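You operate a simulated robot arm through the tools that you are given. There is no shell and no other tool. Be economical: measure what you need, move in short steps, check, and stop when the job is done.

The job below is to be done with a simulated robot arm. You get a single attempt, and the scene is never put back.

TASK
Take the water dipper and put it on top of the green pack.
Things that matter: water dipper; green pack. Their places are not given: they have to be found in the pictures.

The check looks at the end state, three seconds after you hand in, the way a careful person would. Anything else that was tipped, shoved, dropped, spilled or broken makes it a failure.

THE ROBOT
A 7-joint arm with a two-finger parallel gripper, fixed in place. Base frame: the origin is at the foot of the arm, x ahead of it, y to its left, z up; the work surface is at about z = 0. Readings come in m, degrees, newtons and seconds.
With the tool pointing down near the work surface it reaches from about 0.22 to 0.58 m from the base axis. Its first joint turns from -66.0 to 66.0 degrees. Payload 2.5 kg.
The TCP is the grasp point between the finger pads, 0.023 m short of the fingertips. In the tool frame z runs along the fingers and y along their closing line. Largest opening 0.094 m; finger width 0.038, thickness 0.01; the body of the gripper, 0.054 by 0.096 m, starts 0.039 m behind the TCP.
Orientation is told as [roll, pitch, yaw] about the base's x, y, z axes, in that order, counted from this pose: with the fingers straight down and closing along the base's y, the tool's x points along the base's -x, its y along +y and its z along -z.

THE INTERFACE
- The arm moves only by the tool servo_tool. Its arguments are lists of equal length, an entry for each row: "offset": the shift along the tool's x, y, z in mm, a list of three; "yaw": the turn about the tool's z in degrees. In form: {"offset": [[tx, ty, tz], ...], "yaw": [yaw, ...]}. A call has 1 to 12 rows; each row is the pose to reach, as a shift and turn from the pose commanded when the call began, along the tool's axes at that moment. "gripper" is the closure, from 0 (fully open) to 1 (shut), set as the call begins (left out, the last holds). Each row takes 0.2 s and may step no farther than 0.05 m and 8.6 degrees from the row before; otherwise, or with a gripper value out of range, the whole call is refused. Where a pose cannot be reached the arm comes as near as it can. A force on the tool above 40 N (or 10 N above the force at the start of the call, whichever is more), or a blocked arm, ends the call early, and 0.2 s more pass. Each finger travels about 0.108 m/s and halts on what it meets, pressing with about 36 N; the grip force reading is that of the motor and also rises with nothing between the fingers. The clock runs only during rows and for 0.2 s after the last one: add rows that repeat a pose to give the fingers time. It gives the time, the measured TCP pose, the force on the tool (base axes), the opening and the grip force at its end, in the units of the frame above (readings bear some noise).
- Cameras (640 x 400 px; columns grow to the right, rows downward): "scene" is fixed at [0.0869, -0.3909, 0.5504]; the picture's right is [0.98, -0.18, 0.00], its down [-0.09, -0.48, -0.87] and it looks along [0.16, 0.86, -0.49] (base axes); focal length 327 px, centre (320, 200). "wrist" rides on the gripper at [-0.039, 0, -0.044] in the tool frame; the picture's right is [0.00, -1.00, 0.00], its down [0.97, 0.00, -0.24] and it looks along [0.24, 0.00, 0.97] (tool axes); focal length 218 px, centre (320, 200).
- camera(camera): a new picture of that camera. It takes no simulated time.
- locate(camera, pixels): for up to 12 pixels [column, row] of the newest picture of that camera ("zoom" is the newest enlarged one), the place [x, y, z] in the base frame of the surface seen there, good to about 0.002 m. It takes no simulated time.
- inspect(camera, box): a new picture of the part [left, top, right, bottom] of that camera's present view, enlarged. It takes no simulated time.
- sign_off(): hands the job in; it is judged then, once.

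Work in short steps. Measure before you move; look again where a grasp or a placing could have gone wrong, and mend it. You have 60 turns and 26 pictures in all, those below and enlarged ones among them. Open the gripper and draw the arm clear of the work before you hand the job in, unless the task says otherwise; then end with one line.

The tools are called after "Call:" as a command line: name --argument value ..., lists and objects as JSON in quotes. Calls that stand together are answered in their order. servo_tool: Moves the arm, as the interface text tells. Its arguments: {"type":"object","properties":{"offset":{"type":"array","items":{"type":"array","items":{"type":"number"}}},"yaw":{"type":"array","items":{"type":"number"}},"gripper":{"type":"number"}},"required":["offset","yaw"]} The other tools are called the same way: camera (camera) takes a picture; locate (camera, pixels) gives the place of the surface under pixels of a picture; inspect (camera, box) takes an enlarged picture of a part of a camera's view; sign_off () hands the job in.

At the start:

```text
t: 0.0
tcp_pos: [0.3412, 0.0959, 0.3043]
orientation: [0.0, 0.0, 0.0]
wrist_force: [0.4, -0.4, 0.1]
finger_gap: 0.0939
grasp_force: 0.1
```

scene: 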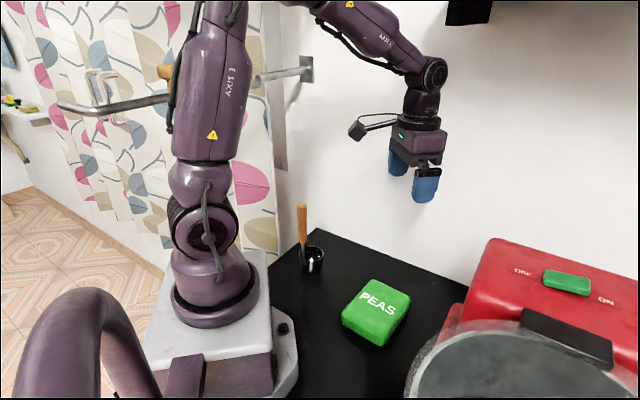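
wrist: 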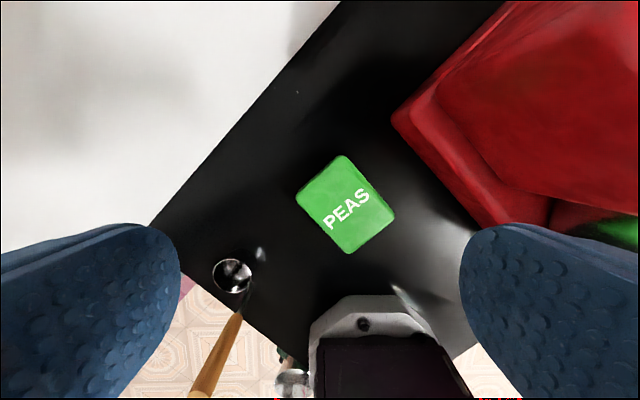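

The dipper seems to be the dark metal cup with a wooden handle at scene (312,260), and the green pack is at (376,312). I'll enlarge both.

Call:
inspect --camera "scene" --box '[260, 190, 440, 360]'

Call:
inspect --camera "wrist" --box '[160, 140, 420, 400]'

Call:
locate --camera "wrist" --pixels '[[343, 157], [298, 195], [395, 215], [348, 252], [345, 205], [232, 262], [215, 275], [250, 275], [232, 292], [238, 318], [222, 350], [200, 395]]'

Call:
locate --camera "scene" --pixels '[[302, 206], [302, 225], [303, 243], [312, 250], [312, 268], [323, 258], [302, 258], [310, 272], [375, 282], [410, 297], [342, 318], [380, 345]]'

```text
2.35 times, centred on (350, 275) of scene
```

zoom: 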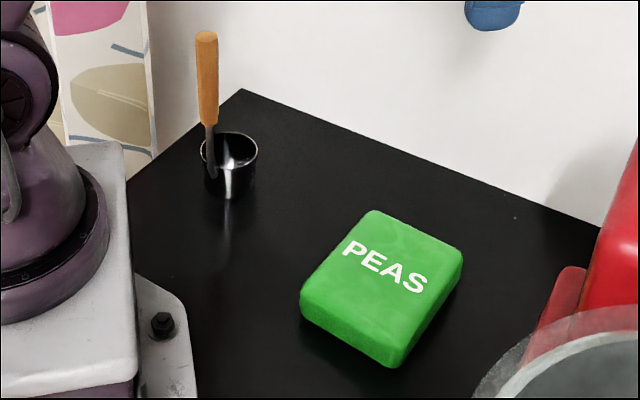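

```text
1.54 times, centred on (290, 270) of wrist
```

zoom: 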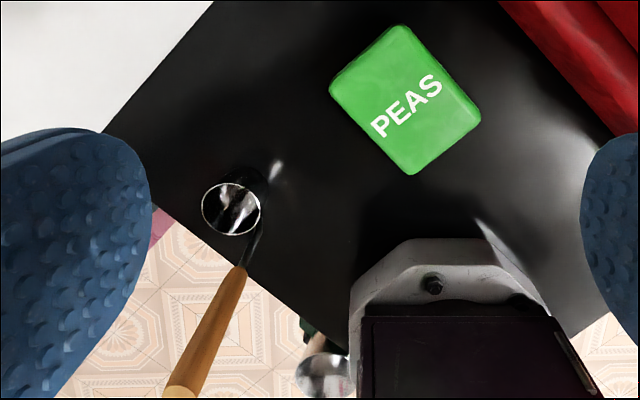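

```text
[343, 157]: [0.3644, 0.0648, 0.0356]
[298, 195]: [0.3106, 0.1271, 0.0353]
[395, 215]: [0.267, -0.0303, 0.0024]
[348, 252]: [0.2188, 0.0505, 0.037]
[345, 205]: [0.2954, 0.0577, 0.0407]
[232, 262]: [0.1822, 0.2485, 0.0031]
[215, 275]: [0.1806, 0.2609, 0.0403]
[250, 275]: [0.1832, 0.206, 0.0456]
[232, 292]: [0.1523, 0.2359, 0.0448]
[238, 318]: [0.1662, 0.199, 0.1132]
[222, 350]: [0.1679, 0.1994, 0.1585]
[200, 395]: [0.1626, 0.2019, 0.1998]
```

```text
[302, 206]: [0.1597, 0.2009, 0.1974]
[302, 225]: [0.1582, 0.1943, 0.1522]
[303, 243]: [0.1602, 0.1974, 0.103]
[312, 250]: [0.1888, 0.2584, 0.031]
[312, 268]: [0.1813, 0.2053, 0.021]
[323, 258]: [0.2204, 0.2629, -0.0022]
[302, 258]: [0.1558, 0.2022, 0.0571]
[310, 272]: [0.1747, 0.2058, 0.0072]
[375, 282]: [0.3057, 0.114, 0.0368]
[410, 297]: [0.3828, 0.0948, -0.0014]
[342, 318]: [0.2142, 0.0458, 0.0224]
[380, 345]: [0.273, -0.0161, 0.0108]
```

The dipper is an upright cup near (0.18, 0.23) with a vertical handle near (0.163, 0.202), rising to z≈0.20. Before planning the grasp I'll check wall clearance behind it, the handle edges, and the edges of the pack's top.

Call:
inspect --camera "scene" --box '[280, 190, 350, 290]'

Call:
locate --camera "scene" --pixels '[[328, 229], [330, 210], [380, 200], [380, 240], [300, 207], [305, 207], [300, 230], [305, 230], [368, 281], [388, 290], [378, 312], [360, 320]]'

Call:
locate --camera "wrist" --pixels '[[343, 162], [303, 196], [388, 212], [348, 244], [323, 178], [366, 185], [325, 222], [368, 230], [346, 204], [226, 340], [212, 370], [228, 352]]'

```text
4.00 times, centred on (315, 240) of scene
```

zoom: 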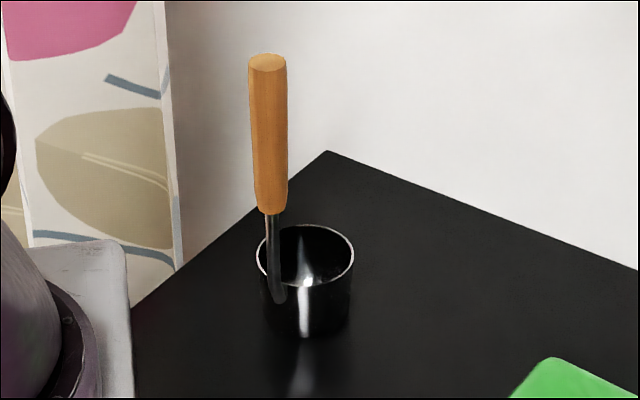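

```text
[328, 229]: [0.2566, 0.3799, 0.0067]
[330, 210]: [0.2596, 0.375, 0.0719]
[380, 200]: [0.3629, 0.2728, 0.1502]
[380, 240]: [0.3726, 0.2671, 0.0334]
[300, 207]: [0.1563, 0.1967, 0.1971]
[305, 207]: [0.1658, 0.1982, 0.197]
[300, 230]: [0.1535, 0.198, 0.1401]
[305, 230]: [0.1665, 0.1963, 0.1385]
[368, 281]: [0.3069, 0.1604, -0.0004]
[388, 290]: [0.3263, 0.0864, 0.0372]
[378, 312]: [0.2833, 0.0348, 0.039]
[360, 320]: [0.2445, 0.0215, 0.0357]
```

```text
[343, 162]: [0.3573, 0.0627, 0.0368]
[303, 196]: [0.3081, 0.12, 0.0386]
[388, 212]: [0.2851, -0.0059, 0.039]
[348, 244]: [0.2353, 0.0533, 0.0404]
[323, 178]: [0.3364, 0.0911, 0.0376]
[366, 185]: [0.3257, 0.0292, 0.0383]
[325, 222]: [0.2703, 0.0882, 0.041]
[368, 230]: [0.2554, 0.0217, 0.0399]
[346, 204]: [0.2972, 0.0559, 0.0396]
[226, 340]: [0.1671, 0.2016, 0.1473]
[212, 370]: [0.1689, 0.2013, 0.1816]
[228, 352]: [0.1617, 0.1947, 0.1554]
```

The handle axis is at about (0.161, 0.202), with wood from z≈0.10 to 0.20, and the cup centre is near (0.182, 0.233). The wall is more than 0.1 m away. I'll move above the handle and yaw 34° so the fingers close along the line from handle to cup.

Call:
servo_tool --offset '[[36, 21.2, 0], [72, 42.4, 0], [108, 63.6, 0], [144, 84.8, 0], [180, 106, 0], [180, 106, 0], [180, 106, 0]]' --yaw '[6.8, 13.6, 20.4, 27.2, 34, 34, 34]' --gripper 0

Call:
camera --camera "wrist"

Call:
camera --camera "scene"

```text
t: 1.6
tcp_pos: [0.1612, 0.2017, 0.304]
orientation: [-0.1, 0.0, -34.0]
wrist_force: [0.1, 0.0, 0.1]
finger_gap: 0.094
grasp_force: 0.2
```

```text
20 pictures are left
```

wrist: 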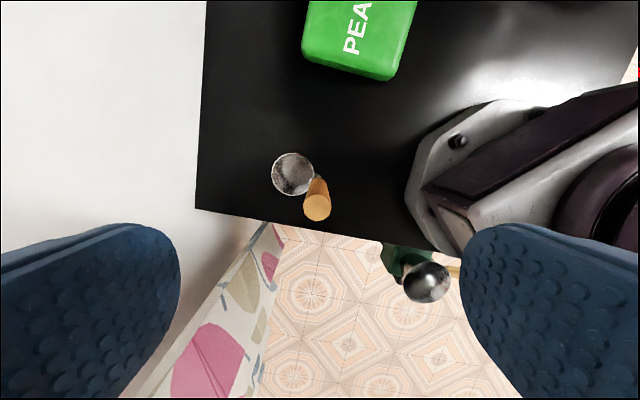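

```text
19 pictures are left
```

scene: 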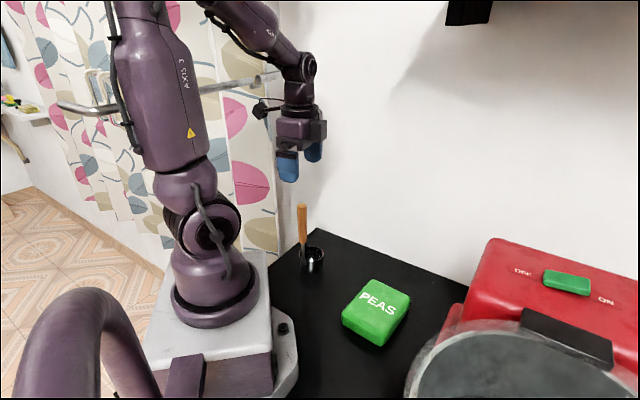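

The handle top is at wrist (317,207), centred between the fingers. I'll locate it and the cup rim from here.

Call:
locate --camera "wrist" --pixels '[[317, 207], [305, 207], [329, 207], [317, 196], [317, 219], [275, 175], [293, 154], [293, 174], [288, 193]]'

```text
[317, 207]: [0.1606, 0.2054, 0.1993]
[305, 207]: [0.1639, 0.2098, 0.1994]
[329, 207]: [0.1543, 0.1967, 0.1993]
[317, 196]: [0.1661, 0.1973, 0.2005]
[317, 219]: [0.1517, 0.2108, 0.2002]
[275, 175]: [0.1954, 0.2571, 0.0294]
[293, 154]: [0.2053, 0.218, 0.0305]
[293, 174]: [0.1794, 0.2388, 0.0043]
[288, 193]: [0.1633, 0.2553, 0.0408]
```

Handle top is at about (0.160, 0.204, 0.200), within 2 mm of the TCP axis. I'll descend to z≈0.173, which leaves the gripper body 12 mm above the handle end.

Call:
servo_tool --offset '[[1, 1, 35], [2, 1, 70], [2, 1, 100], [2, 1, 120], [2, 1, 131], [2, 1, 131]]' --yaw '[0, 0, 0, 0, 0, 0]' --gripper 0

Call:
inspect --camera "scene" --box '[250, 150, 370, 290]'

```text
t: 3.0
tcp_pos: [0.1587, 0.2034, 0.1721]
orientation: [0.0, 0.0, -34.1]
wrist_force: [-0.3, -0.2, -0.3]
finger_gap: 0.0939
grasp_force: 0.0
```

```text
2.86 times, centred on (310, 220) of scene
```

zoom: 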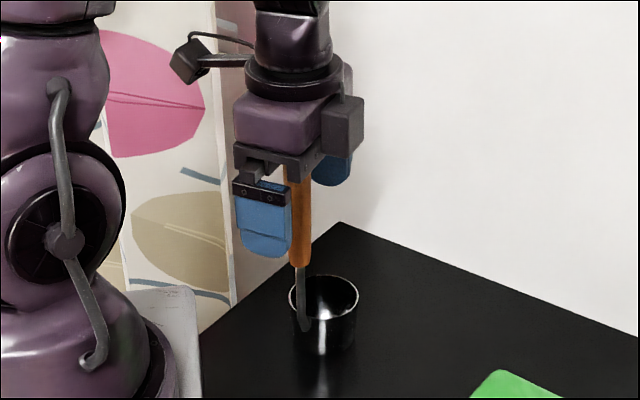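

The handle is between the fingers with nothing touching. I'll close the gripper.

Call:
servo_tool --offset '[[0, 0, 0], [0, 0, 0], [0, 0, 0], [0, 0, 0], [0, 0, 0]]' --yaw '[0, 0, 0, 0, 0]' --gripper 1

Call:
inspect --camera "scene" --box '[250, 150, 370, 290]'

```text
t: 4.2
tcp_pos: [0.1582, 0.2037, 0.172]
orientation: [0.1, 0.0, -34.0]
wrist_force: [-0.2, 0.8, -0.8]
finger_gap: 0.0243
grasp_force: 35.7
```

```text
2.86 times, centred on (310, 220) of scene
```

zoom: 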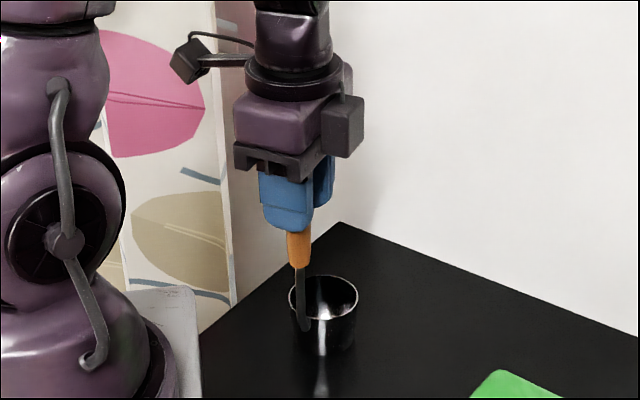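

It's gripped with a 24 mm gap and the dipper is unmoved. I'll lift slowly by 75 mm and check.

Call:
servo_tool --offset '[[0, 0, -6], [0, 0, -15], [0, 0, -30], [0, 0, -48], [0, 0, -64], [0, 0, -75], [0, 0, -75]]' --yaw '[0, 0, 0, 0, 0, 0, 0]' --gripper 1

Call:
inspect --camera "scene" --box '[250, 130, 390, 290]'

```text
t: 5.8
tcp_pos: [0.16, 0.2028, 0.2472]
orientation: [-0.1, 0.0, -34.0]
wrist_force: [0.6, -0.1, -1.2]
finger_gap: 0.0244
grasp_force: 36.0
```

```text
2.50 times, centred on (320, 210) of scene
```

zoom: 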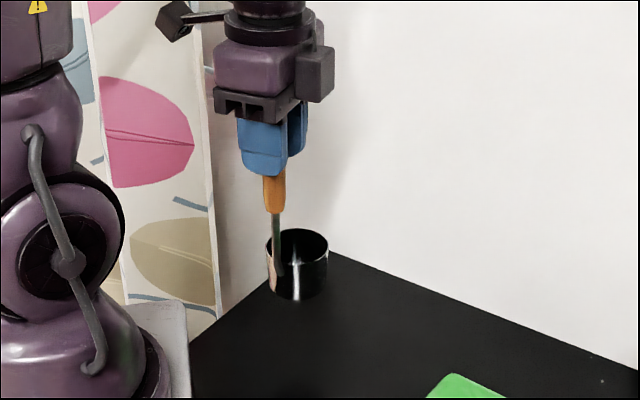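

The dipper hangs upright with no slip. I'll carry it by (+0.113, −0.176) m so the cup centre ends above the pack centre at (0.296, 0.057).

Call:
servo_tool --offset '[[-12, -5.2, 0], [-36, -15.5, 0], [-65, -28, 0], [-96, -41.3, 0], [-127, -54.7, 0], [-156, -67.2, 0], [-180, -77.5, 0], [-192, -82.7, 0], [-192, -82.7, 0], [-192, -82.7, 0]]' --yaw '[0, 0, 0, 0, 0, 0, 0, 0, 0, 0]' --gripper 1

Call:
camera --camera "wrist"

Call:
inspect --camera "scene" --box '[290, 170, 470, 370]'

```text
t: 8.0
tcp_pos: [0.2723, 0.0267, 0.2468]
orientation: [-0.1, -0.1, -34.0]
wrist_force: [-0.4, 0.2, -1.2]
finger_gap: 0.0241
grasp_force: 35.9
```

```text
15 pictures are left
```

wrist: 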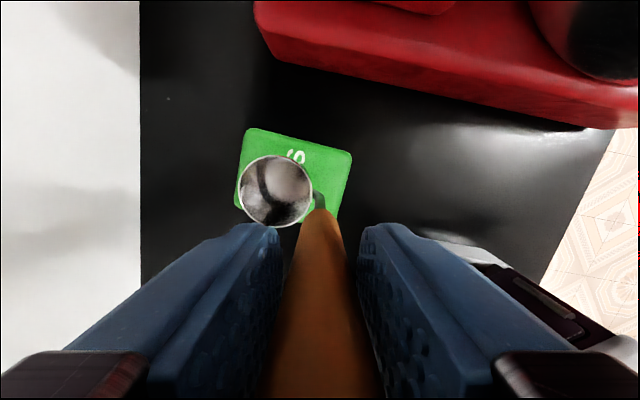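

```text
2.00 times, centred on (380, 270) of scene
```

zoom: 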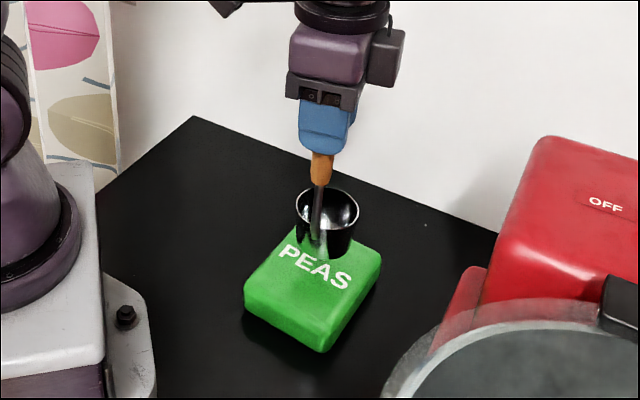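

I'll measure the rim in the wrist view (edges around (239–314, 155–226)) and in the scene view, to get the true cup centre relative to the pack.

Call:
locate --camera "wrist" --pixels '[[240, 191], [313, 191], [276, 157], [276, 226], [250, 165], [302, 166], [251, 217], [246, 131], [350, 154], [237, 200], [338, 215]]'

Call:
locate --camera "zoom" --pixels '[[298, 210], [357, 210], [327, 231], [327, 256], [300, 240], [350, 243], [327, 190], [245, 290], [320, 338], [380, 260], [300, 245]]'

```text
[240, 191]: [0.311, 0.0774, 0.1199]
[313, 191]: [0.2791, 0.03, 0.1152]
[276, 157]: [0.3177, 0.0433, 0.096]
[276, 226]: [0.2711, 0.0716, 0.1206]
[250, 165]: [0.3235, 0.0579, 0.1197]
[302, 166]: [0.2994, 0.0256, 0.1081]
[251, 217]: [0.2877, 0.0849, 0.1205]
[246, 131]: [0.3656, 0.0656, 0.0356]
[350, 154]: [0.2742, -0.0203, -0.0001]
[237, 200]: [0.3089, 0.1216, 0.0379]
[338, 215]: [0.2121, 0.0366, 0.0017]
```

```text
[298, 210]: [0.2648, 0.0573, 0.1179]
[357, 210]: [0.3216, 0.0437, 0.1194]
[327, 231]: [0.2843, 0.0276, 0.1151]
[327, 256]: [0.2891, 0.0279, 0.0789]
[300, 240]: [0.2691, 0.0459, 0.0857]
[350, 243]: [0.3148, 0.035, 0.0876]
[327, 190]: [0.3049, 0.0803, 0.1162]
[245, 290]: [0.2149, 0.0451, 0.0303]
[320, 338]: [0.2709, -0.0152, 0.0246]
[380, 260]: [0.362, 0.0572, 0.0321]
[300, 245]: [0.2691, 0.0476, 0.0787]
```

The cup centre is ≈(0.295, 0.055), right over the pack centre. Contact is expected at about TCP z 0.212, so I'll lower gently to just above it.

Call:
servo_tool --offset '[[0, 0, 10], [0, 0, 20], [0, 0, 27], [0, 0, 31], [0, 0, 33], [0, 0, 33]]' --yaw '[0, 0, 0, 0, 0, 0]' --gripper 1

Call:
inspect --camera "scene" --box '[320, 210, 430, 350]'

```text
t: 9.4
tcp_pos: [0.2717, 0.0272, 0.2132]
orientation: [0.0, 0.0, -34.0]
wrist_force: [-0.3, 0.1, 0.3]
finger_gap: 0.0245
grasp_force: 35.6
```

```text
2.86 times, centred on (375, 280) of scene
```

zoom: 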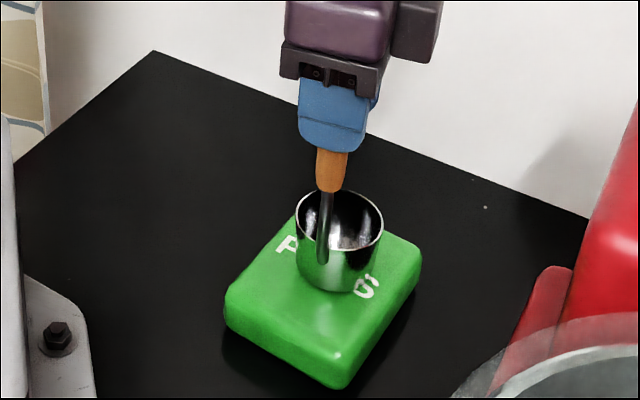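

The wrist force rose from −1.2 to +0.3 N, so the cup is just touching. One millimetre more to confirm full contact.

Call:
servo_tool --offset '[[0, 0, 0.5], [0, 0, 1], [0, 0, 1]]' --yaw '[0, 0, 0]' --gripper 1

```text
t: 10.2
tcp_pos: [0.2716, 0.0271, 0.2137]
orientation: [0.0, 0.1, -34.0]
wrist_force: [-0.3, -0.5, -0.7]
finger_gap: 0.0242
grasp_force: 36.0
```

The force is still ambiguous at about −0.7 N, so I'll lower a bit more.

Call:
servo_tool --offset '[[0, 0, 0.7], [0, 0, 1.5], [0, 0, 1.5]]' --yaw '[0, 0, 0]' --gripper 1

Call:
inspect --camera "scene" --box '[350, 260, 410, 330]'

```text
t: 11.0
tcp_pos: [0.2719, 0.0269, 0.2128]
orientation: [0.1, 0.0, -33.9]
wrist_force: [-4.3, -1.5, 17.7]
finger_gap: 0.0246
grasp_force: 35.8
```

```text
5.71 times, centred on (380, 295) of scene
```

zoom: 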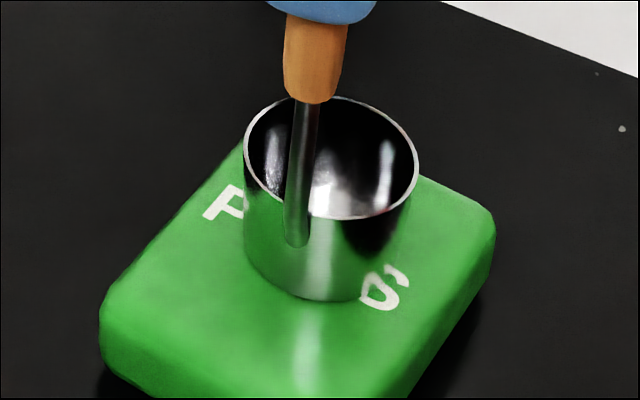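

It's in firm contact at 17.7 N. I'll ease back 0.8 mm to relieve the pressure.

Call:
servo_tool --offset '[[0, 0, -0.4], [0, 0, -0.8], [0, 0, -0.8]]' --yaw '[0, 0, 0]' --gripper 1

```text
t: 11.8
tcp_pos: [0.2724, 0.0269, 0.2121]
orientation: [0.0, -0.1, -34.0]
wrist_force: [0.2, 0.3, -0.1]
finger_gap: 0.0242
grasp_force: 36.3
```

The load is relieved to about 0 N with the cup resting on the pack. I'll open slightly first so I don't jolt it.

Call:
servo_tool --offset '[[0, 0, 0], [0, 0, 0], [0, 0, 0]]' --yaw '[0, 0, 0]' --gripper 0.6

Call:
inspect --camera "scene" --box '[320, 210, 430, 350]'

```text
t: 12.6
tcp_pos: [0.2726, 0.0274, 0.2127]
orientation: [-0.1, 0.0, -34.0]
wrist_force: [-0.2, 1.3, 0.3]
finger_gap: 0.0375
grasp_force: 0.1
```

```text
2.86 times, centred on (375, 280) of scene
```

zoom: 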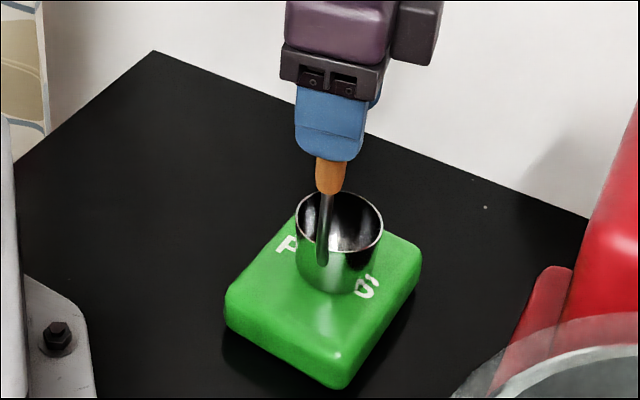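

The fingers opened to 37 mm and the dipper looks settled. A 1.3 N side force might mean the handle is leaning on a finger, so I'll check the wrist view.

Call:
camera --camera "wrist"

```text
10 pictures are left
```

wrist: 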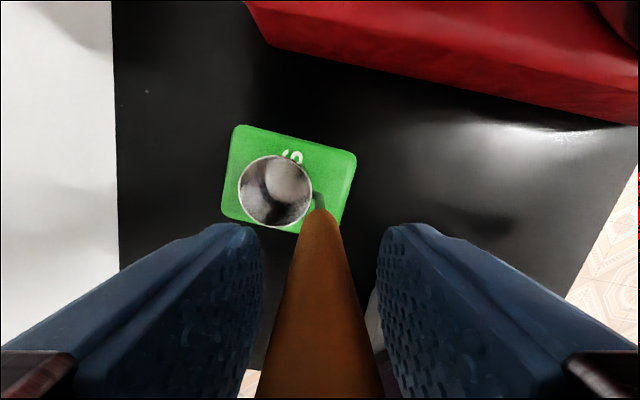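

The handle appears centred (about 258–385 at the bottom of the frame), with gaps on both sides. I'll open fully and re-check before withdrawing.

Call:
servo_tool --offset '[[0, 0, 0], [0, 0, 0], [0, 0, 0]]' --yaw '[0, 0, 0]' --gripper 0.2

Call:
inspect --camera "scene" --box '[320, 210, 430, 350]'

```text
t: 13.4
tcp_pos: [0.272, 0.0266, 0.2117]
orientation: [0.0, 0.0, -34.0]
wrist_force: [-0.4, 0.3, -0.1]
finger_gap: 0.0754
grasp_force: 0.1
```

```text
2.86 times, centred on (375, 280) of scene
```

zoom: 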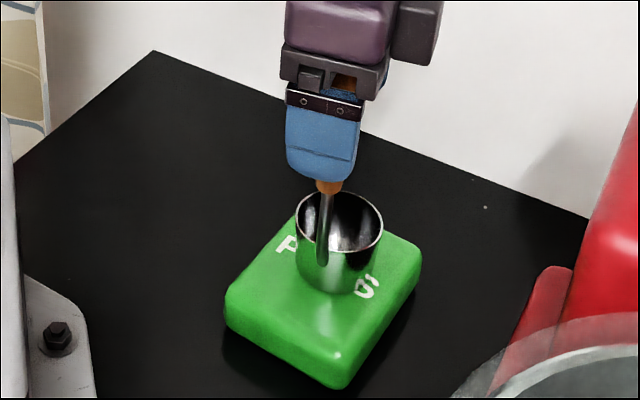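

The dipper stands freely and unchanged with the fingers wide open. I'll raise the arm straight up.

Call:
servo_tool --offset '[[0, 0, -10], [0, 0, -30], [0, 0, -60], [0, 0, -95], [0, 0, -130], [0, 0, -130]]' --yaw '[0, 0, 0, 0, 0, 0]' --gripper 0

Call:
camera --camera "scene"

```text
t: 14.8
tcp_pos: [0.2722, 0.0274, 0.342]
orientation: [0.0, 0.0, -34.0]
wrist_force: [-0.7, -0.5, 0.2]
finger_gap: 0.094
grasp_force: 0.0
```

```text
8 pictures are left
```

scene: 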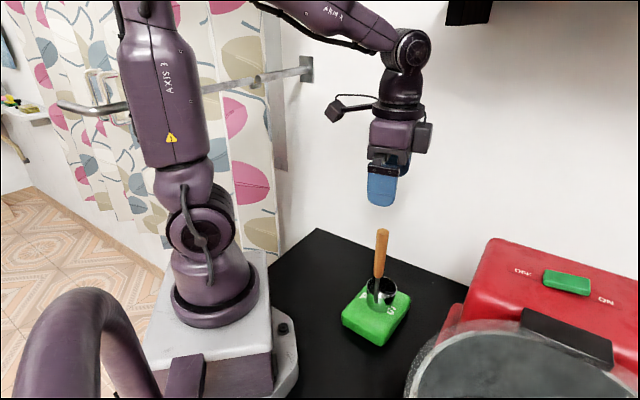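

The dipper stands upright on the pack at (380,290). I'll move the arm sideways, clear of the work, which also lets some time pass, then look once more.

Call:
servo_tool --offset '[[-20, 10, 0], [-45, 25, 0], [-70, 40, 0], [-70, 40, 0], [-70, 40, 0], [-70, 40, 0], [-70, 40, 0], [-70, 40, 0]]' --yaw '[0, 0, 0, 0, 0, 0, 0, 0]' --gripper 0

Call:
inspect --camera "scene" --box '[320, 210, 430, 350]'

```text
t: 16.6
tcp_pos: [0.3522, 0.0225, 0.3415]
orientation: [-0.1, -0.1, -34.0]
wrist_force: [0.0, 0.3, -0.2]
finger_gap: 0.0941
grasp_force: 0.0
```

```text
2.86 times, centred on (375, 280) of scene
```

zoom: 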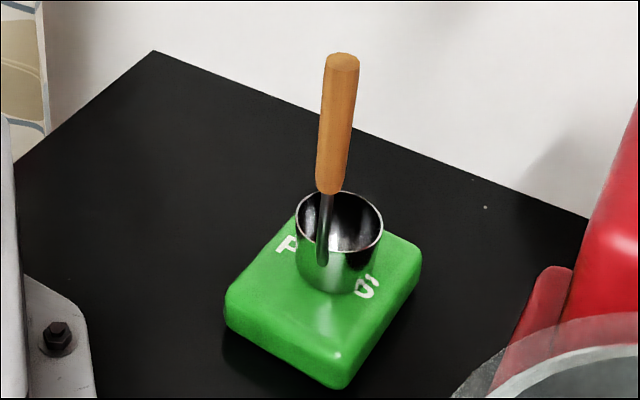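

The dipper is steady and upright on the pack, and the arm is clear. Handing in.

Call:
sign_off

```text
The job is handed in.
```

The water dipper is standing upright on top of the green pack, the gripper is open, the arm is clear, and I saw nothing else disturbed.
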